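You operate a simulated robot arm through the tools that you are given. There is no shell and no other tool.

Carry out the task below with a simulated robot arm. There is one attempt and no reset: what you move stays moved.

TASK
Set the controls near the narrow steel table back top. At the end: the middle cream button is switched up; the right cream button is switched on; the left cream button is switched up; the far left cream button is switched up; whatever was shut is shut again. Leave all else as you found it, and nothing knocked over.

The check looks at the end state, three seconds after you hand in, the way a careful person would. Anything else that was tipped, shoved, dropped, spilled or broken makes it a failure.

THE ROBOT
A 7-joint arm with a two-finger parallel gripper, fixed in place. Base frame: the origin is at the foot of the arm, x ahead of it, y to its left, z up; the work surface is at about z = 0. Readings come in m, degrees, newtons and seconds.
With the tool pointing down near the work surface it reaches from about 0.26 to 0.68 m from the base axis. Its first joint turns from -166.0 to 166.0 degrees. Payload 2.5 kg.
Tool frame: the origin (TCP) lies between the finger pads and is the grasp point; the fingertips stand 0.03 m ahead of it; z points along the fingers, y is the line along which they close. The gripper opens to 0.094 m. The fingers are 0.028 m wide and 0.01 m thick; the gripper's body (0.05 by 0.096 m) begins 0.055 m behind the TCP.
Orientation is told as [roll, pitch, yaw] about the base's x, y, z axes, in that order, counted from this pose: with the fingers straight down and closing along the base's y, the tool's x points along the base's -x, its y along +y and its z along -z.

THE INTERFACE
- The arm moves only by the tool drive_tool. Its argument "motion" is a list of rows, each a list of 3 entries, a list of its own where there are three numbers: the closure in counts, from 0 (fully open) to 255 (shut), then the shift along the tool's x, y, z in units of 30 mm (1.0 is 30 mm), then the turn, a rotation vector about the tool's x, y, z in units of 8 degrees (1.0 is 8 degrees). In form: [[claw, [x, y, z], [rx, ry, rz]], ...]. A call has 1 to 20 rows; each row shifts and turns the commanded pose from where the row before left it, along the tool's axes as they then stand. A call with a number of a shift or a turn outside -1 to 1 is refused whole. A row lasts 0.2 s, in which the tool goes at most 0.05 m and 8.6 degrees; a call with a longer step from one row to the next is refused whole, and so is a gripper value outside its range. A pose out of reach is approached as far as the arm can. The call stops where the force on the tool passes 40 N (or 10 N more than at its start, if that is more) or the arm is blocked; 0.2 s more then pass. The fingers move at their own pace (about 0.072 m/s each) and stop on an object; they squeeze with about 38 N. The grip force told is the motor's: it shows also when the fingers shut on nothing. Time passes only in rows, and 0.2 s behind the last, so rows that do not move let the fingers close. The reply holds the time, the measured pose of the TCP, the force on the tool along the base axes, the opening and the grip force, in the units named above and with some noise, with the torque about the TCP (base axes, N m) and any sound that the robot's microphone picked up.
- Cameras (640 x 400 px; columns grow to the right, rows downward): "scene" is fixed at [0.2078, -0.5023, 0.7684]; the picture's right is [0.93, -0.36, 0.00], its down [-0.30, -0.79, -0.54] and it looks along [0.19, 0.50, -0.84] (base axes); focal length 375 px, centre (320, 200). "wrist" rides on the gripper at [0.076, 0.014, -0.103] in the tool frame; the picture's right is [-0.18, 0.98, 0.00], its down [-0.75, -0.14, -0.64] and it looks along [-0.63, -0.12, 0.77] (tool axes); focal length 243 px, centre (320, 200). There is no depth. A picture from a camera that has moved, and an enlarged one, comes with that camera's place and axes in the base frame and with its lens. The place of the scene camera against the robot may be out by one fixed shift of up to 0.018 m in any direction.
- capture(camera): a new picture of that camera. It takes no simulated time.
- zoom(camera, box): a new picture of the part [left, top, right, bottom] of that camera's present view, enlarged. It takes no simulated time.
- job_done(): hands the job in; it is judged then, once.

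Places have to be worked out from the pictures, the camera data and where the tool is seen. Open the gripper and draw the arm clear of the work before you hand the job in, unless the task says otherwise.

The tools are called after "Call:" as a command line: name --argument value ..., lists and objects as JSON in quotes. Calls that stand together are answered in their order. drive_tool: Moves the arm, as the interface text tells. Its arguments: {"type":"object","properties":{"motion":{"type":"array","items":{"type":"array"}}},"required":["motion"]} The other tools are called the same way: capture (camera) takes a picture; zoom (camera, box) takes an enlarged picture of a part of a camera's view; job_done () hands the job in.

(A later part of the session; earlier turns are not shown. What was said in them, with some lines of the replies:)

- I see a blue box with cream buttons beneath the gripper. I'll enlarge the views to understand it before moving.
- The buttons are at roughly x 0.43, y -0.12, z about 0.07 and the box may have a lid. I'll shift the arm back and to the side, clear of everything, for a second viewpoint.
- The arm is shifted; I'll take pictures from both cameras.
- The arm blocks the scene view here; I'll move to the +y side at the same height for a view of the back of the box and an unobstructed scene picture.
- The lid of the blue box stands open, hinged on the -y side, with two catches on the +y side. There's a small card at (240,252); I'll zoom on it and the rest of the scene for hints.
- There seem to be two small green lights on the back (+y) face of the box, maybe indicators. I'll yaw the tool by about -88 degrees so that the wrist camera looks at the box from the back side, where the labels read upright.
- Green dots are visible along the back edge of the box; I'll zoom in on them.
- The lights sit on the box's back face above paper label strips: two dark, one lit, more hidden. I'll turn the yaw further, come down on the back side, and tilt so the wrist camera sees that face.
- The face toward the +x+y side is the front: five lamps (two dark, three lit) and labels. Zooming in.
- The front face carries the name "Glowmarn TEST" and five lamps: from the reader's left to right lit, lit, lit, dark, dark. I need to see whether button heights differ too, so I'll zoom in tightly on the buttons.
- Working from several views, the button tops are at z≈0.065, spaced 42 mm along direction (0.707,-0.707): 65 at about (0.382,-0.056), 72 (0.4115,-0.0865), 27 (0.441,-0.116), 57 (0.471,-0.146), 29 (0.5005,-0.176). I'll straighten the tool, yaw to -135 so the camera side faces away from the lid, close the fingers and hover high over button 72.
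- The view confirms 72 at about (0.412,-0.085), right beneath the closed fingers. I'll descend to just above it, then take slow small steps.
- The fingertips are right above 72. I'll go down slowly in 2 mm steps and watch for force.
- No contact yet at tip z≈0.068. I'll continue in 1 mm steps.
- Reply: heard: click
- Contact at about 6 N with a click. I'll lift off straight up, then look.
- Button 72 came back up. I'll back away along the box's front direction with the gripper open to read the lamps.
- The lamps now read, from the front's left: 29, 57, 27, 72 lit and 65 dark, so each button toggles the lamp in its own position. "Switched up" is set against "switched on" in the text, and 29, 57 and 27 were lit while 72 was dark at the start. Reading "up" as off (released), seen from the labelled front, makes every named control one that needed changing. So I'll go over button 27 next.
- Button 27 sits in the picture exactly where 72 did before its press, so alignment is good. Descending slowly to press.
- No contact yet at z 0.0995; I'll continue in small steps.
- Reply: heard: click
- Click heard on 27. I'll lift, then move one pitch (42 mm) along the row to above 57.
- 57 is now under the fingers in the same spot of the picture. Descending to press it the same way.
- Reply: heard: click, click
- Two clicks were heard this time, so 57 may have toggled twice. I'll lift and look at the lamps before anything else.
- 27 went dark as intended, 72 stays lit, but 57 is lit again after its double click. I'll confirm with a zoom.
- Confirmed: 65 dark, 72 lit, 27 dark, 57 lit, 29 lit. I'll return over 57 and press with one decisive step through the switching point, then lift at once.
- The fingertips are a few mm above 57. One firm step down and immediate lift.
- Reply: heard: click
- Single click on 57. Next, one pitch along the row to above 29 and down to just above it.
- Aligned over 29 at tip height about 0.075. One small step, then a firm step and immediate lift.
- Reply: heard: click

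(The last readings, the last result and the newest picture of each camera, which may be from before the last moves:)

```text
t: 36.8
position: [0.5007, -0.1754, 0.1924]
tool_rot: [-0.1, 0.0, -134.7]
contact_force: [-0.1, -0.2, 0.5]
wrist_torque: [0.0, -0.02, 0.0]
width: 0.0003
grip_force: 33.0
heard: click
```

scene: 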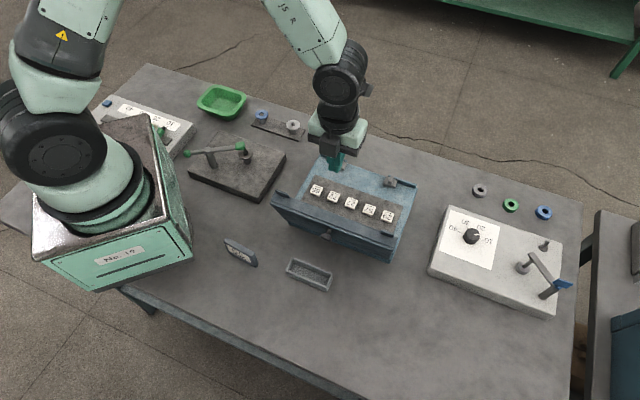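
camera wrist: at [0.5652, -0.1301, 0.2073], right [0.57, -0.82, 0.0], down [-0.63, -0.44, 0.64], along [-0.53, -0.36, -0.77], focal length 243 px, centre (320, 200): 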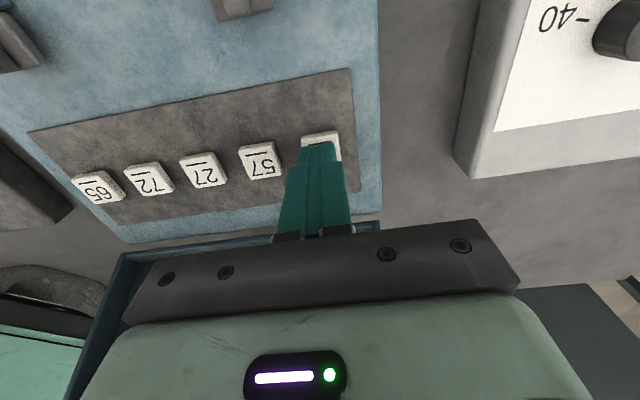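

Single click on 29. I'll back away with the gripper open to read the lamps.

Call:
drive_tool --motion '[[0, [1, -0.56, 0], [0, 0, 0]], [0, [1, -0.56, 0], [0, 0, 0]], [0, [1, -0.56, 0], [0, 0, 0]], [0, [1, -0.56, 0], [0, 0, 0]], [0, [1, -0.56, 0], [0, 0, 0]], [0, [0, 0, 0], [0, 0, 0]]]'

Call:
zoom --camera "wrist" --box '[215, 90, 455, 240]'

Call:
capture --camera "scene"

```text
t: 38.2
position: [0.55, -0.0097, 0.1941]
tool_rot: [-0.1, 0.1, -134.8]
contact_force: [0.7, -0.4, 0.1]
wrist_torque: [0.02, -0.01, -0.02]
width: 0.0942
grip_force: 0.0
```

```text
2.67 times, centred on (335, 165) of wrist
camera zoom: at [0.613, 0.0355, 0.2955], right [0.57, -0.82, 0.0], down [-0.63, -0.43, 0.64], along [-0.53, -0.36, -0.77], focal length 647 px, centre (280, 293)
```

zoom: 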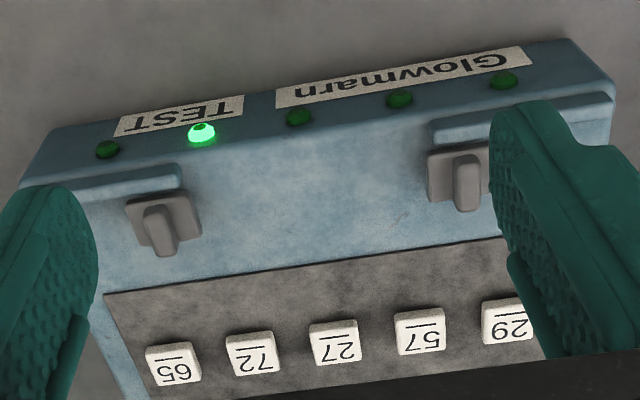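

```text
taken
```

scene: 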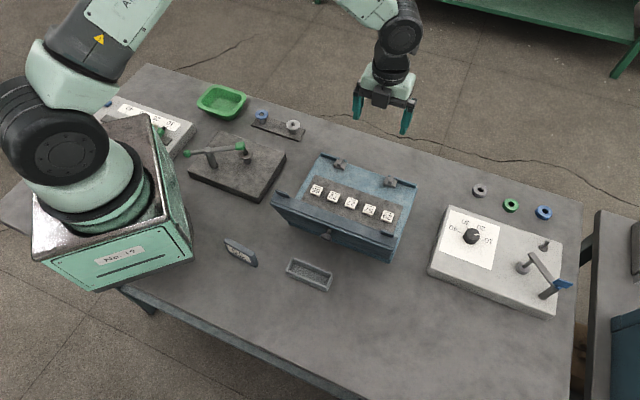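

Only 72 (right, seen from the labelled front) is lit. 27, 57 and 29 are off, 65 is unchanged, and nothing else has moved. I'll raise the open gripper clear of the work and take one last look.

Call:
drive_tool --motion '[[0, [0.3, 0, -1], [0, 0, 0]], [0, [0.3, 0, -1], [0, 0, 0]], [0, [0, 0, -1], [0, 0, 0]], [0, [0, 0, -0.5], [0, 0, 0]], [0, [0, 0, 0], [0, 0, 0]]]'

Call:
capture --camera "wrist"

Call:
capture --camera "scene"

```text
t: 39.4
position: [0.5596, 0.0036, 0.2974]
tool_rot: [-0.1, 0.0, -134.9]
contact_force: [0.3, 0.2, -0.9]
wrist_torque: [0.0, -0.03, 0.02]
width: 0.0944
grip_force: 0.1
```

```text
taken
camera wrist: at [0.6236, 0.0482, 0.3994], right [0.57, -0.82, 0.0], down [-0.63, -0.43, 0.64], along [-0.53, -0.36, -0.77], focal length 243 px, centre (320, 200)
```

wrist: 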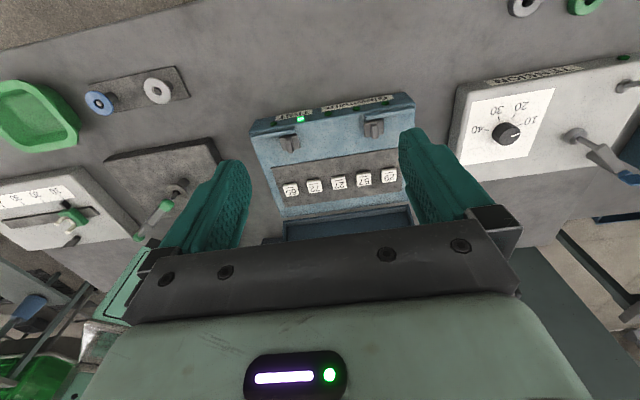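

```text
taken
```

scene: 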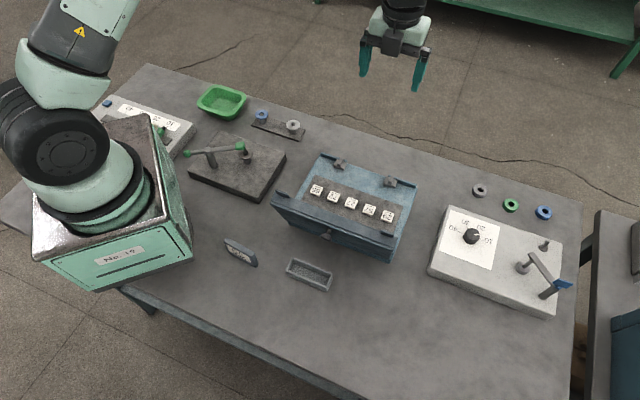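

The arm is clear and the gripper is open. Only 72's lamp is lit, and the lid and everything else are as I found them, so I'm handing in.

Call:
job_done

```text
The job is handed in.
```

I handed the job in with only the right cream button (72) on. The middle (27), left (57) and far left (29) buttons are off. This depends on two readings of the task text that I couldn't confirm.

- **"Switched up":** I took this to mean off, because the task sets it against "switched on". At the start 29, 57 and 27 were lit and 72 was dark, so on this reading every button you named needed changing. If "up" meant on, the result is wrong for those three.
- **Left and right:** I counted from the box's labelled front, where the lamps and the "Glowmarn TEST" labels are. From the robot's side the order is reversed.

Button 57 toggled twice on my first press, so I pressed it again, and its lamp is now off. I didn't touch the far right button (65), which stayed off. The lid was open when I started and I left it open. The last pictures show nothing else moved or knocked over, and the arm is clear with the gripper open.
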